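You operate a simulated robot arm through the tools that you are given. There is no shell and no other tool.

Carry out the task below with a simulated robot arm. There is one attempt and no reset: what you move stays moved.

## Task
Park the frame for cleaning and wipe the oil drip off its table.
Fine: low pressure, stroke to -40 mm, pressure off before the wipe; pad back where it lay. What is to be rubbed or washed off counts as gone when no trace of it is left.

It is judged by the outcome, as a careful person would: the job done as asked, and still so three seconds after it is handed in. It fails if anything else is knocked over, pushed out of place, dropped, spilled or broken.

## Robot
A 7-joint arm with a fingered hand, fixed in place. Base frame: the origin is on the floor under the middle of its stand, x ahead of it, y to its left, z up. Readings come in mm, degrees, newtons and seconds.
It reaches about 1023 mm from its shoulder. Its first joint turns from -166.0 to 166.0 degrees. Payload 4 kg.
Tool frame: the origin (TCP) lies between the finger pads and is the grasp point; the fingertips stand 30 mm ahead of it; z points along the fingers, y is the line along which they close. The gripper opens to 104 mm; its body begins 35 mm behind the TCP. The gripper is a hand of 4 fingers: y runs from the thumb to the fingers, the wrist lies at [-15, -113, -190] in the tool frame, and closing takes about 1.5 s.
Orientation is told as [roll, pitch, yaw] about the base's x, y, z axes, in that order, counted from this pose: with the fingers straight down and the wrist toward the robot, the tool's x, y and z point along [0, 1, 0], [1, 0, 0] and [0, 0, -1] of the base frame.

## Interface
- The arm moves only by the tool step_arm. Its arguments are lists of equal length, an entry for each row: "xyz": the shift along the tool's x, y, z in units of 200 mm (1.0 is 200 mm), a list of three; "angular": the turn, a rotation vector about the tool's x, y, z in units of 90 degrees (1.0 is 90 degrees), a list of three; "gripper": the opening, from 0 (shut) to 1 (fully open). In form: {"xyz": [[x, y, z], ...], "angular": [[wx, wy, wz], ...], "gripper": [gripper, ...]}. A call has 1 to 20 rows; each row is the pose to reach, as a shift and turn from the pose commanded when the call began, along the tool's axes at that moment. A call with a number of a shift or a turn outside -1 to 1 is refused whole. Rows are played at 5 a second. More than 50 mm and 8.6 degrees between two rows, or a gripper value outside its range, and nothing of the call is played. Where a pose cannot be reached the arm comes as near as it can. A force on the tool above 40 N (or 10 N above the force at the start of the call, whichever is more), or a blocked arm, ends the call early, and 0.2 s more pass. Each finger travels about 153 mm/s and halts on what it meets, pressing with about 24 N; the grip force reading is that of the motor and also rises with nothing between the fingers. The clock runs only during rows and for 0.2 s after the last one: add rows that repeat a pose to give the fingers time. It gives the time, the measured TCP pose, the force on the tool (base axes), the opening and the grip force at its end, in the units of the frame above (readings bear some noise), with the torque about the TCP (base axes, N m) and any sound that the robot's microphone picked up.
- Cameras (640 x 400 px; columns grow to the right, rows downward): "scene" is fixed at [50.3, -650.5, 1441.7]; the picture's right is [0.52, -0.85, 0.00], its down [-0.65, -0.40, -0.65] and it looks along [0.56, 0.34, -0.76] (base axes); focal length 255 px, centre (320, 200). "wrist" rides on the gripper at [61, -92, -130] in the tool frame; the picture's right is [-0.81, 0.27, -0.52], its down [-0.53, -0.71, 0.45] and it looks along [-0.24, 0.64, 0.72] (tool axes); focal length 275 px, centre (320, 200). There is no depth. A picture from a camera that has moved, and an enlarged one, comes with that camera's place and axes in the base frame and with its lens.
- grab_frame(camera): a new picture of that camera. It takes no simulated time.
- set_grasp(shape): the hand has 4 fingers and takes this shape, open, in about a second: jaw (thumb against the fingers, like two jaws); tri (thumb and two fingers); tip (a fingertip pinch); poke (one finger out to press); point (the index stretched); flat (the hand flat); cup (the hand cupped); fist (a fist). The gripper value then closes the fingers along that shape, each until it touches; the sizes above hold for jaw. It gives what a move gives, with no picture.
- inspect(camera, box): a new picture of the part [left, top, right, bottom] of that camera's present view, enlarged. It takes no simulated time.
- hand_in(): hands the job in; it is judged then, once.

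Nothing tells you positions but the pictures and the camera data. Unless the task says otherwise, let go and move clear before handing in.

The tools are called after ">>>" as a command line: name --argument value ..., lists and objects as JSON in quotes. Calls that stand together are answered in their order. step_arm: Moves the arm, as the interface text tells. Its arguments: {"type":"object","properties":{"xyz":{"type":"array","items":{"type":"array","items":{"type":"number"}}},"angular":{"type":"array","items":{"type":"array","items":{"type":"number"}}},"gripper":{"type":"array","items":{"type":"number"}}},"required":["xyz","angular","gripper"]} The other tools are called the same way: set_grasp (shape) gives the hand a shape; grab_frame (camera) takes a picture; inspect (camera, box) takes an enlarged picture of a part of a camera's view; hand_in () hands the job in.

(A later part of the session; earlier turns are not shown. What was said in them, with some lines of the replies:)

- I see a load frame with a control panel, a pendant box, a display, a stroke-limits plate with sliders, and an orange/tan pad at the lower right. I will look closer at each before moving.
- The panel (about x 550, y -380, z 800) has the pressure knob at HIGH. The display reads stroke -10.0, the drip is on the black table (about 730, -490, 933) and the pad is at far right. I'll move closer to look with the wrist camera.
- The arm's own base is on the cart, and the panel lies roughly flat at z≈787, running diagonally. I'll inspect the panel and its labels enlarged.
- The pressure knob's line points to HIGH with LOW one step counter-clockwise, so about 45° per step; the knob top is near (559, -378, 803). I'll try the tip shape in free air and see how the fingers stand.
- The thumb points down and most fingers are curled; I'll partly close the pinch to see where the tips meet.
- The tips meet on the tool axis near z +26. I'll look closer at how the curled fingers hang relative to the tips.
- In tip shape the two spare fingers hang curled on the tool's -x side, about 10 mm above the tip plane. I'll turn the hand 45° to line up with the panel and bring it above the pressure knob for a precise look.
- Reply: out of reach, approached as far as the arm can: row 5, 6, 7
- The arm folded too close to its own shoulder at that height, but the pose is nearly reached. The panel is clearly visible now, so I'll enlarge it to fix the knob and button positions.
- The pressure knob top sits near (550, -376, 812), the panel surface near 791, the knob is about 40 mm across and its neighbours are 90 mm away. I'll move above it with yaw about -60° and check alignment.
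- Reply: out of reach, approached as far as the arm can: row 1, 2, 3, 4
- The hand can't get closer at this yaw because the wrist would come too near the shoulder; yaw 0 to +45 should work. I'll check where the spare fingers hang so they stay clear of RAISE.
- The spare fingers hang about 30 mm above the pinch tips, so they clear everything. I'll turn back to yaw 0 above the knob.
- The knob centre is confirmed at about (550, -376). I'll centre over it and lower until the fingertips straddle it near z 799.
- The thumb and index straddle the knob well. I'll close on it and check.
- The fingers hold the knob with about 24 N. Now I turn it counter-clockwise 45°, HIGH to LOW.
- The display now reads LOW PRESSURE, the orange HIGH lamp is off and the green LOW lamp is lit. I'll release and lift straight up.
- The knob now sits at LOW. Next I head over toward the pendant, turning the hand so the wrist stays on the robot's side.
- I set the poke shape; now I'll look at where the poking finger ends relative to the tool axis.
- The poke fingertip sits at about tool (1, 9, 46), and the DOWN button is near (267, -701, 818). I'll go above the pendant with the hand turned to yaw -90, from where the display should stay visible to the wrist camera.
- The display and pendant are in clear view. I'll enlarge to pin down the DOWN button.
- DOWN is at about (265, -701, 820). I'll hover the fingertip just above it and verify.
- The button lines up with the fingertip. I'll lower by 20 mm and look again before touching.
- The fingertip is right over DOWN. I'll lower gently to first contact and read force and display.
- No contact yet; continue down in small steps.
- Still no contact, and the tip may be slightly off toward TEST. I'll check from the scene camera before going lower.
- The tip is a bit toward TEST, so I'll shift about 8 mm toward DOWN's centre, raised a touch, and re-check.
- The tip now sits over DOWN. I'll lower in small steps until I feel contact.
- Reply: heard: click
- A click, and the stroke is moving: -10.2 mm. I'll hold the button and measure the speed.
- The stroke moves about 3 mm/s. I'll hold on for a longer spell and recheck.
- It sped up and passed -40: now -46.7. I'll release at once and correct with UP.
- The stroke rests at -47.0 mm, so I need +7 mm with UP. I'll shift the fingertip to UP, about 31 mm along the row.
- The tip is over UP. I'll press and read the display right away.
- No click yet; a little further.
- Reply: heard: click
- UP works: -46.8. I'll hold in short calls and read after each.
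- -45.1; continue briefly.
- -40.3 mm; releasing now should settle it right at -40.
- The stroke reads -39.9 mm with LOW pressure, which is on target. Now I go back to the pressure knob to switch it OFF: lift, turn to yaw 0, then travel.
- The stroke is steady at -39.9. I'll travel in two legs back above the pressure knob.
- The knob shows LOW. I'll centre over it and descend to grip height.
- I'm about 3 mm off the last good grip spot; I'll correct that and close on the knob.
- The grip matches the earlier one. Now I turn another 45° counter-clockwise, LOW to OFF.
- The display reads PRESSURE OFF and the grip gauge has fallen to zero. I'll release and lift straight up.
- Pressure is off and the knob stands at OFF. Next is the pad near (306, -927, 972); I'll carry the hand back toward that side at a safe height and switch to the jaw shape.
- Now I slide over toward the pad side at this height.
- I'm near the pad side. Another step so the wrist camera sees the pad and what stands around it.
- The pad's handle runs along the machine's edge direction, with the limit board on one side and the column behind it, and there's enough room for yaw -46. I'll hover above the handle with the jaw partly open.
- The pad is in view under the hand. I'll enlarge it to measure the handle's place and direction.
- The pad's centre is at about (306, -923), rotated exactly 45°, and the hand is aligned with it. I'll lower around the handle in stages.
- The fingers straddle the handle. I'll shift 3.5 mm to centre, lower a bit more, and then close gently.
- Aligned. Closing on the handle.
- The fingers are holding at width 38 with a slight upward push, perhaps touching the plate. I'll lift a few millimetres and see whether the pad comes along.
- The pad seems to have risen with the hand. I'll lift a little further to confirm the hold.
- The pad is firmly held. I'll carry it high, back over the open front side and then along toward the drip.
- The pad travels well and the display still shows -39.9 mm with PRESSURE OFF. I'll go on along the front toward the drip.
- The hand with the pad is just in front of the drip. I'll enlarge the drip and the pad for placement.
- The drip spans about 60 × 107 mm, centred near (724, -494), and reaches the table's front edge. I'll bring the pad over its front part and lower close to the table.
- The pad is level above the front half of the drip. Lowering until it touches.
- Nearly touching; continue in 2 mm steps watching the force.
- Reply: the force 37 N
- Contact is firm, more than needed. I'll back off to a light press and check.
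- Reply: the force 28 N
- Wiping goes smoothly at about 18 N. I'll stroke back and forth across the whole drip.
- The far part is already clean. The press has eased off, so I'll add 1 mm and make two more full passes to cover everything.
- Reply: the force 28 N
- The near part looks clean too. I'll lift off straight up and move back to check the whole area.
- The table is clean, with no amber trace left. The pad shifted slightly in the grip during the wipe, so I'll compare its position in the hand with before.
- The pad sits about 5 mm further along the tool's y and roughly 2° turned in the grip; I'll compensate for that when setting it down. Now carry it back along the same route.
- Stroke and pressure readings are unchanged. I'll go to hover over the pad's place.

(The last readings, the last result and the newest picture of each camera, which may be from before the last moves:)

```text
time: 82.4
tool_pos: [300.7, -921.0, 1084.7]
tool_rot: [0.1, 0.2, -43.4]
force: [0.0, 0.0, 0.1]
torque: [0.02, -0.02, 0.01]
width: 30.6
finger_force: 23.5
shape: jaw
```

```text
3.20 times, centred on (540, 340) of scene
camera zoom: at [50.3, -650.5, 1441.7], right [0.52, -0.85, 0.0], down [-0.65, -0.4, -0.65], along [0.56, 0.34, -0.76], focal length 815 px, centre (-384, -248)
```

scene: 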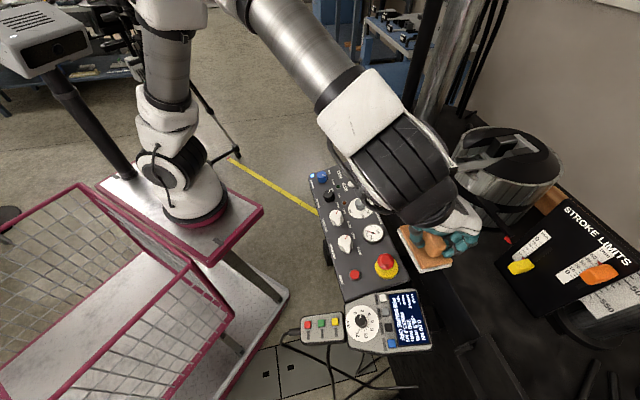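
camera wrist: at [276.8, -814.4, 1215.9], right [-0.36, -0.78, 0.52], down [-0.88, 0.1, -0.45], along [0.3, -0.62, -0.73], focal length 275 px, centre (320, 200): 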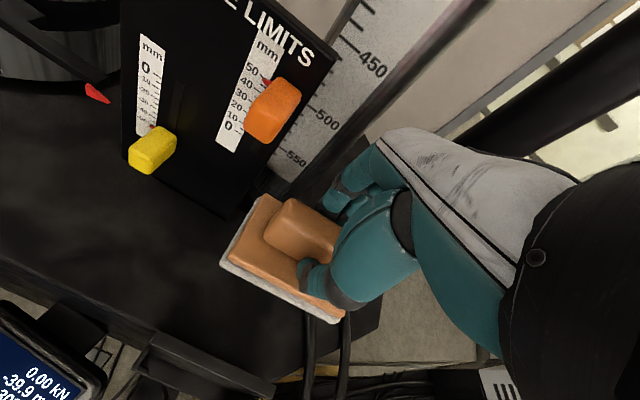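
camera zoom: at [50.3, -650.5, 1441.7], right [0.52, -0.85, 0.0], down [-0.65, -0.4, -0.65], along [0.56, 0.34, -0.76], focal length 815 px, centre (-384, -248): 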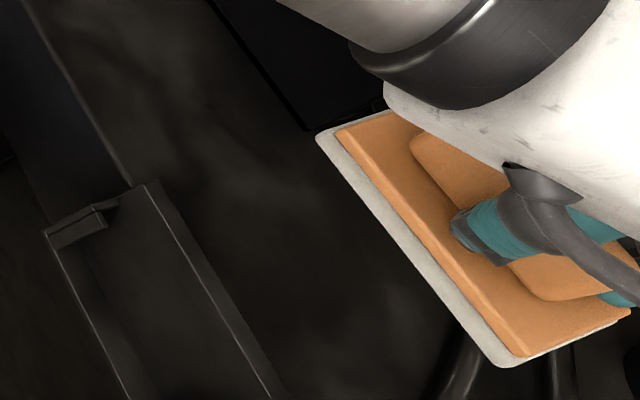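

The pad is nearly above its original place. I'll apply a small correction and lower to just above the table.

>>> step_arm --xyz '[[-0.018, -0.002, 0.1], [-0.018, -0.002, 0.25], [-0.018, -0.002, 0.38], [-0.018, -0.002, 0.44], [-0.018, -0.002, 0.44]]' --angular '[[0, 0, 0], [0, 0, 0], [0, 0, 0], [0, 0, 0], [0, 0, 0]]' --gripper '[0.05, 0.05, 0.05, 0.05, 0.05]'

>>> inspect --camera "wrist" --box '[200, 170, 400, 350]'

>>> inspect --camera "scene" --box '[440, 280, 640, 400]'

```text
time: 83.6
tool_pos: [296.8, -922.4, 996.3]
tool_rot: [-0.1, 0.1, -43.3]
force: [0.8, 0.2, -1.0]
torque: [-0.02, -0.01, 0.0]
width: 30.6
finger_force: 24.6
shape: jaw
```

```text
2.22 times, centred on (300, 260) of wrist
camera zoom: at [273.6, -814.9, 1127.3], right [-0.36, -0.78, 0.52], down [-0.88, 0.1, -0.45], along [0.3, -0.62, -0.73], focal length 612 px, centre (364, 67)
```

zoom: 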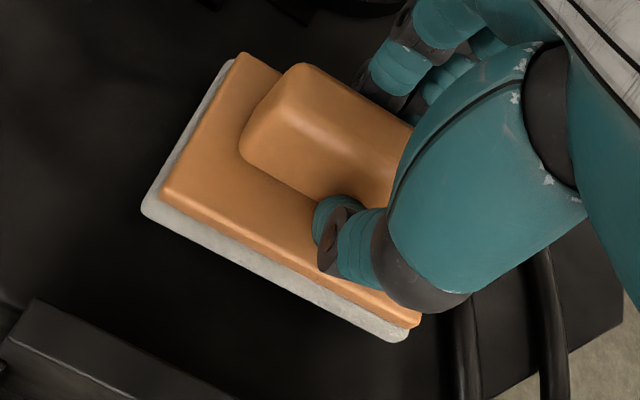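

```text
3.20 times, centred on (540, 340) of scene
camera zoom: at [50.3, -650.5, 1441.7], right [0.52, -0.85, 0.0], down [-0.65, -0.4, -0.65], along [0.56, 0.34, -0.76], focal length 815 px, centre (-384, -248)
```

zoom: 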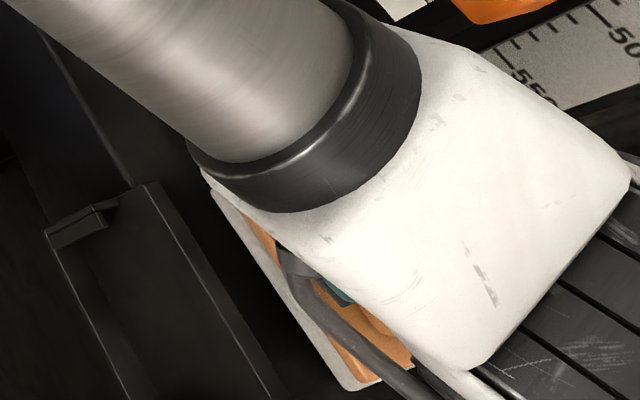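

I'll check the pad's angle against the fixed bracket edge in a closer view before setting it down.

>>> inspect --camera "wrist" --box '[210, 220, 350, 330]'

>>> grab_frame --camera "wrist"

```text
3.64 times, centred on (280, 275) of wrist
camera zoom: at [273.6, -814.9, 1127.3], right [-0.36, -0.78, 0.52], down [-0.88, 0.1, -0.45], along [0.3, -0.62, -0.73], focal length 1001 px, centre (466, -73)
```

zoom: 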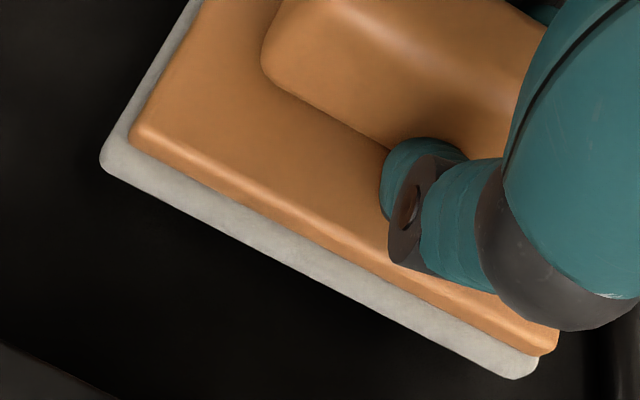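

```text
taken
camera wrist: at [273.6, -814.9, 1127.3], right [-0.36, -0.78, 0.52], down [-0.88, 0.1, -0.45], along [0.3, -0.62, -0.73], focal length 275 px, centre (320, 200)
```

wrist: 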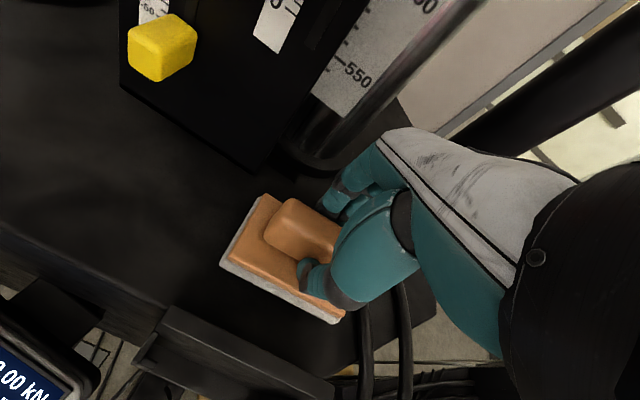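

The pad's long edge is about 3° off the original 45°, so I'll turn the hand by that amount with a small shift, then lower close to the table.

>>> step_arm --xyz '[[0.011, 0.005, 0], [0.011, 0.005, 0.02], [0.011, 0.005, 0.03], [0.011, 0.005, 0.03]]' --angular '[[0, 0, 0.031], [0, 0, 0.031], [0, 0, 0.031], [0, 0, 0.031]]' --gripper '[0.05, 0.05, 0.05, 0.05]'

>>> inspect --camera "wrist" --box '[200, 170, 400, 350]'

>>> inspect --camera "scene" --box '[490, 310, 610, 400]'

```text
time: 84.6
tool_pos: [300.2, -921.9, 992.1]
tool_rot: [0.0, 0.1, -46.1]
force: [-0.3, -1.4, -0.6]
torque: [0.03, 0.01, 0.0]
width: 30.5
finger_force: 24.1
shape: jaw
```

```text
2.22 times, centred on (300, 260) of wrist
camera zoom: at [282.2, -813.4, 1121.9], right [-0.39, -0.76, 0.52], down [-0.88, 0.15, -0.45], along [0.27, -0.63, -0.73], focal length 612 px, centre (364, 67)
```

zoom: 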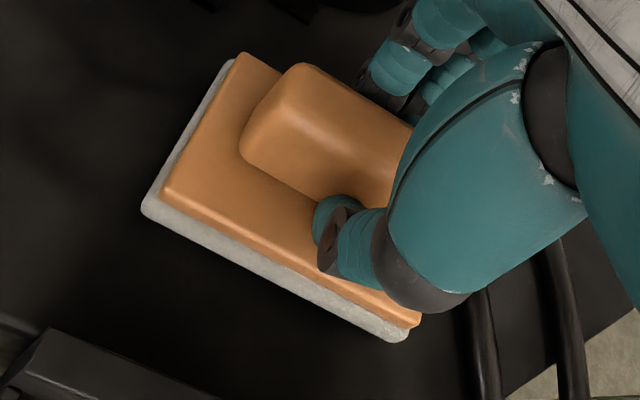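

```text
4.44 times, centred on (550, 355) of scene
camera zoom: at [50.3, -650.5, 1441.7], right [0.52, -0.85, 0.0], down [-0.65, -0.4, -0.65], along [0.56, 0.34, -0.76], focal length 1132 px, centre (-702, -489)
```

zoom: 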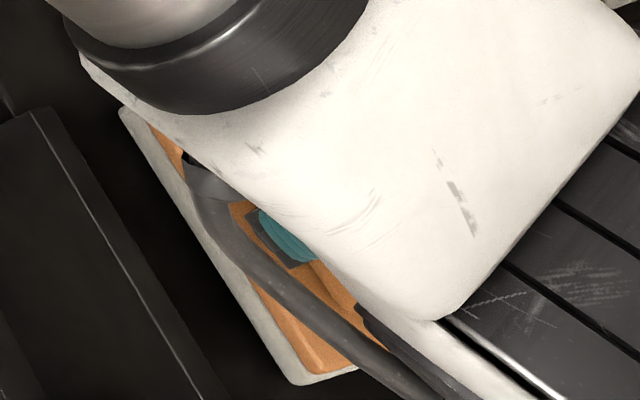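

In the scene view the pad's edges now line up with where they originally lay. Lowering onto the table in small steps.

>>> step_arm --xyz '[[0, 0, 0.008], [0, 0, 0.015]]' --angular '[[0, 0, 0], [0, 0, 0]]' --gripper '[0.05, 0.05]'

>>> step_arm --xyz '[[0, 0, 0.005], [0, 0, 0.008]]' --angular '[[0, 0, 0], [0, 0, 0]]' --gripper '[0.05, 0.05]'

```text
time: 85.2
tool_pos: [299.9, -921.6, 989.1]
tool_rot: [-0.1, 0.1, -46.1]
force: [-0.1, 0.1, -1.2]
torque: [0.02, -0.01, -0.01]
width: 30.7
finger_force: 23.9
shape: jaw
```

```text
time: 85.8
tool_pos: [299.2, -921.5, 989.0]
tool_rot: [-0.1, 0.0, -46.1]
force: [-2.3, -0.5, 8.1]
torque: [-0.06, -0.2, -0.04]
width: 31.0
finger_force: 24.0
shape: jaw
```

The pad is resting on the table with a light press. I'll check the alignment once more before letting go.

>>> inspect --camera "scene" --box '[490, 310, 610, 400]'

>>> inspect --camera "wrist" --box '[200, 170, 400, 350]'

```text
4.44 times, centred on (550, 355) of scene
camera zoom: at [50.3, -650.5, 1441.7], right [0.52, -0.85, 0.0], down [-0.65, -0.4, -0.65], along [0.56, 0.34, -0.76], focal length 1132 px, centre (-702, -489)
```

zoom: 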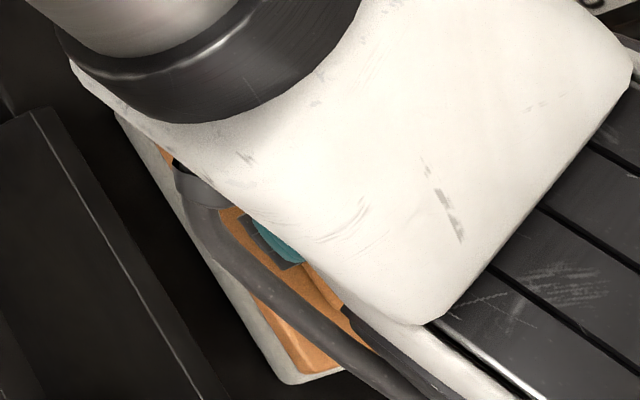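

```text
2.22 times, centred on (300, 260) of wrist
camera zoom: at [282.4, -813.2, 1118.2], right [-0.39, -0.76, 0.52], down [-0.88, 0.14, -0.45], along [0.27, -0.63, -0.72], focal length 612 px, centre (364, 67)
```

zoom: 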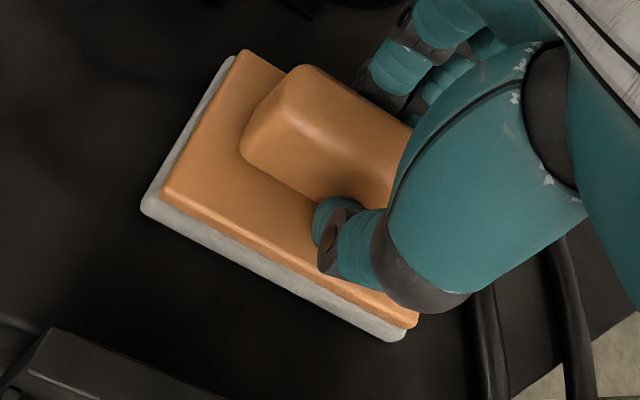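

Position matches. Opening the hand gently.

>>> step_arm --xyz '[[0, 0, -0.003], [0, 0, -0.003], [0, 0, -0.003], [0, 0, -0.003], [0, 0, -0.003], [0, 0, -0.003], [0, 0, -0.003]]' --angular '[[0, 0, 0], [0, 0, 0], [0, 0, 0], [0, 0, 0], [0, 0, 0], [0, 0, 0], [0, 0, 0]]' --gripper '[0.25, 0.35, 0.45, 0.55, 0.65, 0.75, 0.75]'

>>> step_arm --xyz '[[0, 0, -0.1], [0, 0, -0.25], [0, 0, -0.4], [0, 0, -0.4]]' --angular '[[0, 0, 0], [0, 0, 0], [0, 0, 0], [0, 0, 0]]' --gripper '[0.75, 0.75, 0.75, 0.75]'

>>> grab_frame --camera "wrist"

>>> inspect --camera "scene" --box '[490, 310, 610, 400]'

```text
time: 87.4
tool_pos: [299.7, -922.0, 989.2]
tool_rot: [0.0, 0.2, -46.1]
force: [-0.2, -0.5, -0.4]
torque: [-0.01, 0.03, -0.03]
width: 77.7
finger_force: 0.0
shape: jaw
```

```text
time: 88.4
tool_pos: [300.1, -921.8, 1066.7]
tool_rot: [0.0, 0.1, -46.1]
force: [0.7, -0.1, -0.9]
torque: [-0.03, 0.04, -0.02]
width: 77.6
finger_force: 0.0
shape: jaw
```

```text
taken
camera wrist: at [281.9, -813.5, 1197.1], right [-0.39, -0.76, 0.52], down [-0.88, 0.15, -0.45], along [0.27, -0.63, -0.73], focal length 275 px, centre (320, 200)
```

wrist: 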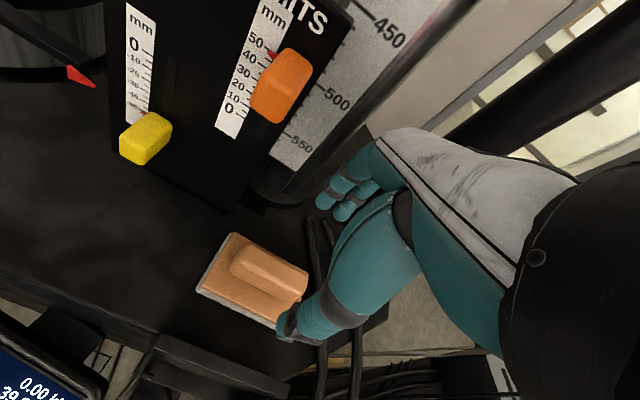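

```text
4.44 times, centred on (550, 355) of scene
camera zoom: at [50.3, -650.5, 1441.7], right [0.52, -0.85, 0.0], down [-0.65, -0.4, -0.65], along [0.56, 0.34, -0.76], focal length 1132 px, centre (-702, -489)
```

zoom: 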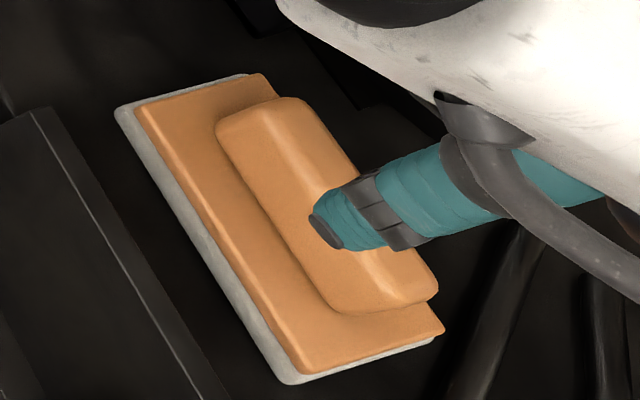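

The pad lies within about a millimetre of its original spot. I'll lift away and retreat, then do the final checks.

>>> step_arm --xyz '[[0, 0, -0.15], [0.05, -0.15, -0.2], [0.1, -0.3, -0.2], [0.2, -0.45, -0.2], [0.3, -0.592, -0.2], [0.5, -0.65, -0.2], [0.7, -0.7, -0.25], [0.9, -0.75, -0.3]]' --angular '[[0, 0, 0], [0, 0, 0], [0, 0, 0], [0, 0, 0], [0, 0, 0], [0, 0, 0], [0, 0, 0], [0, 0, 0]]' --gripper '[0.75, 0.75, 0.75, 0.75, 0.75, 0.75, 0.75, 0.75]'

>>> step_arm --xyz '[[0.1, -0.15, -0.05], [0.2, -0.3, -0.1], [0.3, -0.45, -0.15], [0.35, -0.6, -0.2], [0.35, -0.75, -0.2]]' --angular '[[0, 0, 0], [0, 0, 0], [0, 0, 0], [0, 0, 0], [0, 0, 0]]' --gripper '[0.75, 0.75, 0.75, 0.75, 0.75]'

>>> grab_frame --camera "scene"

>>> grab_frame --camera "wrist"

```text
time: 90.2
tool_pos: [324.4, -691.5, 1127.6]
tool_rot: [0.0, 0.1, -46.3]
force: [0.3, 0.7, 0.5]
torque: [0.05, 0.0, 0.01]
width: 77.9
finger_force: 0.1
shape: jaw
```

```text
time: 91.4
tool_pos: [271.7, -533.0, 1170.1]
tool_rot: [-0.1, 0.0, -46.0]
force: [0.4, 0.5, -0.3]
torque: [-0.01, 0.0, 0.03]
width: 77.7
finger_force: 0.0
shape: jaw
```

```text
taken
```

scene: 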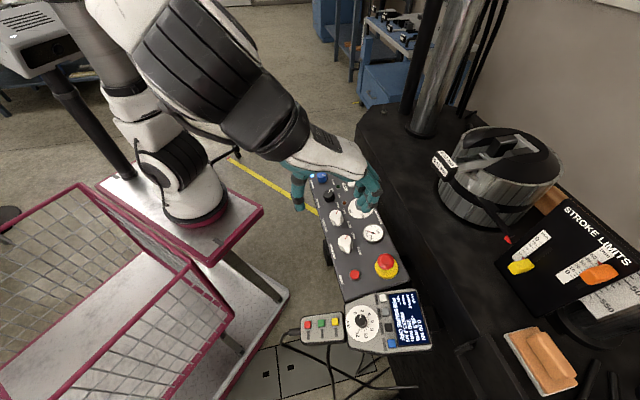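

```text
taken
camera wrist: at [253.8, -423.6, 1300.3], right [-0.39, -0.76, 0.52], down [-0.88, 0.15, -0.45], along [0.27, -0.63, -0.73], focal length 275 px, centre (320, 200)
```

wrist: 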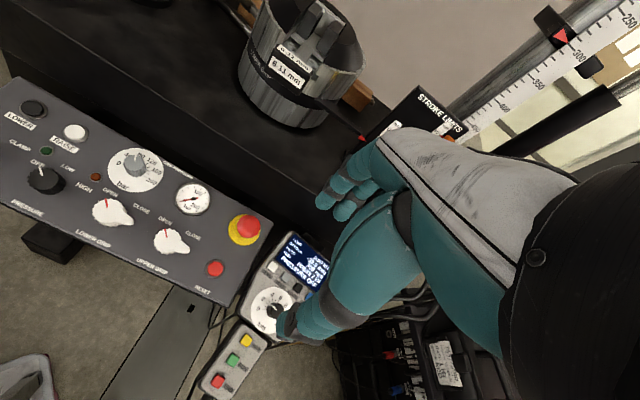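

Everything looks in place. One last enlarged check of the display, the wiped area, the pad and the panel.

>>> inspect --camera "scene" --box '[340, 280, 440, 360]'

>>> inspect --camera "scene" --box '[350, 100, 450, 180]'

>>> inspect --camera "scene" --box '[440, 280, 640, 400]'

>>> inspect --camera "wrist" --box '[0, 80, 300, 280]'

```text
5.00 times, centred on (390, 320) of scene
camera zoom: at [50.3, -650.5, 1441.7], right [0.52, -0.85, 0.0], down [-0.65, -0.4, -0.65], along [0.56, 0.34, -0.76], focal length 1273 px, centre (-30, -400)
```

zoom: 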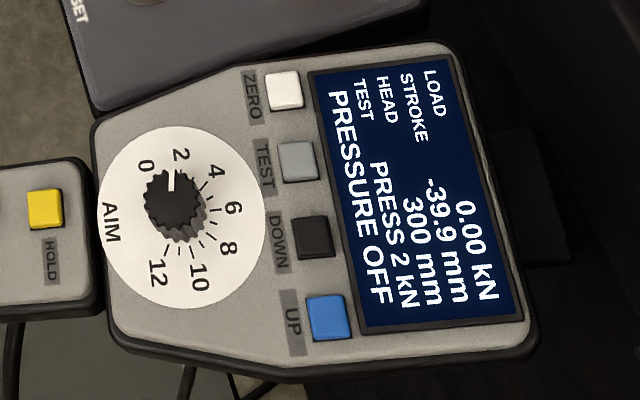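

```text
5.00 times, centred on (400, 140) of scene
camera zoom: at [50.3, -650.5, 1441.7], right [0.52, -0.85, 0.0], down [-0.65, -0.4, -0.65], along [0.56, 0.34, -0.76], focal length 1273 px, centre (-80, 500)
```

zoom: 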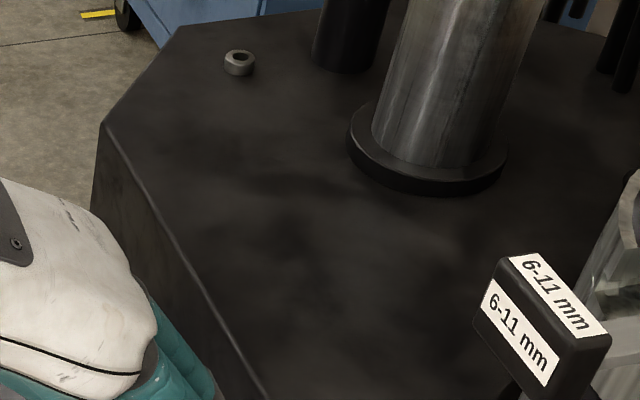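

```text
3.20 times, centred on (540, 340) of scene
camera zoom: at [50.3, -650.5, 1441.7], right [0.52, -0.85, 0.0], down [-0.65, -0.4, -0.65], along [0.56, 0.34, -0.76], focal length 815 px, centre (-384, -248)
```

zoom: 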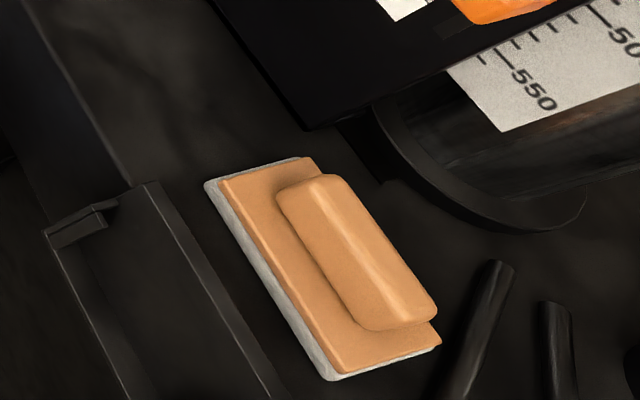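

```text
2.00 times, centred on (150, 180) of wrist
camera zoom: at [253.8, -423.6, 1300.3], right [-0.39, -0.76, 0.52], down [-0.88, 0.15, -0.45], along [0.27, -0.63, -0.73], focal length 551 px, centre (660, 240)
```

zoom: 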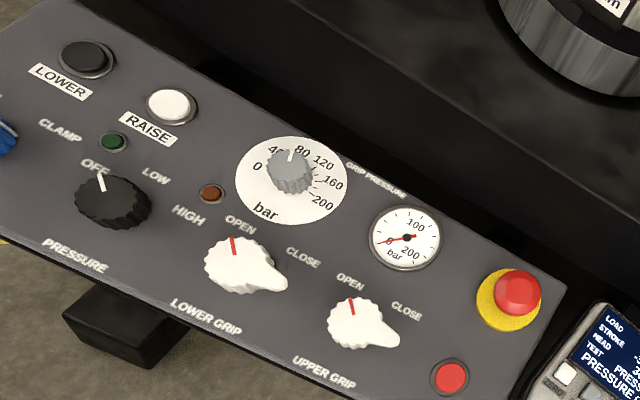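

The display shows stroke -39.9 mm and PRESSURE OFF. The table is clean, the pad is back where it lay, and the hand is empty and clear, so I'm handing in.

>>> hand_in

```text
The job is handed in.
```

The frame is parked for cleaning and the oil drip is wiped off its table. I've handed the job in and haven't had a verdict back.

- **Pressure:** I switched it from HIGH to LOW for the stroke move, then to OFF before the wipe. The display now reads PRESSURE OFF.
- **Stroke:** It rests at -39.9 mm. Holding DOWN sped the stroke up more than I expected and it reached -47.0 mm, so I brought it back with UP. It stayed inside the lower limit (about -50 mm), with the pressure still on LOW.
- **Drip:** After several passes over its whole area, no trace shows in the enlarged views.
- **Pad:** It is back within about a millimetre of where it lay, at its original angle.

Nothing else was moved, and the hand is open and clear of the frame.
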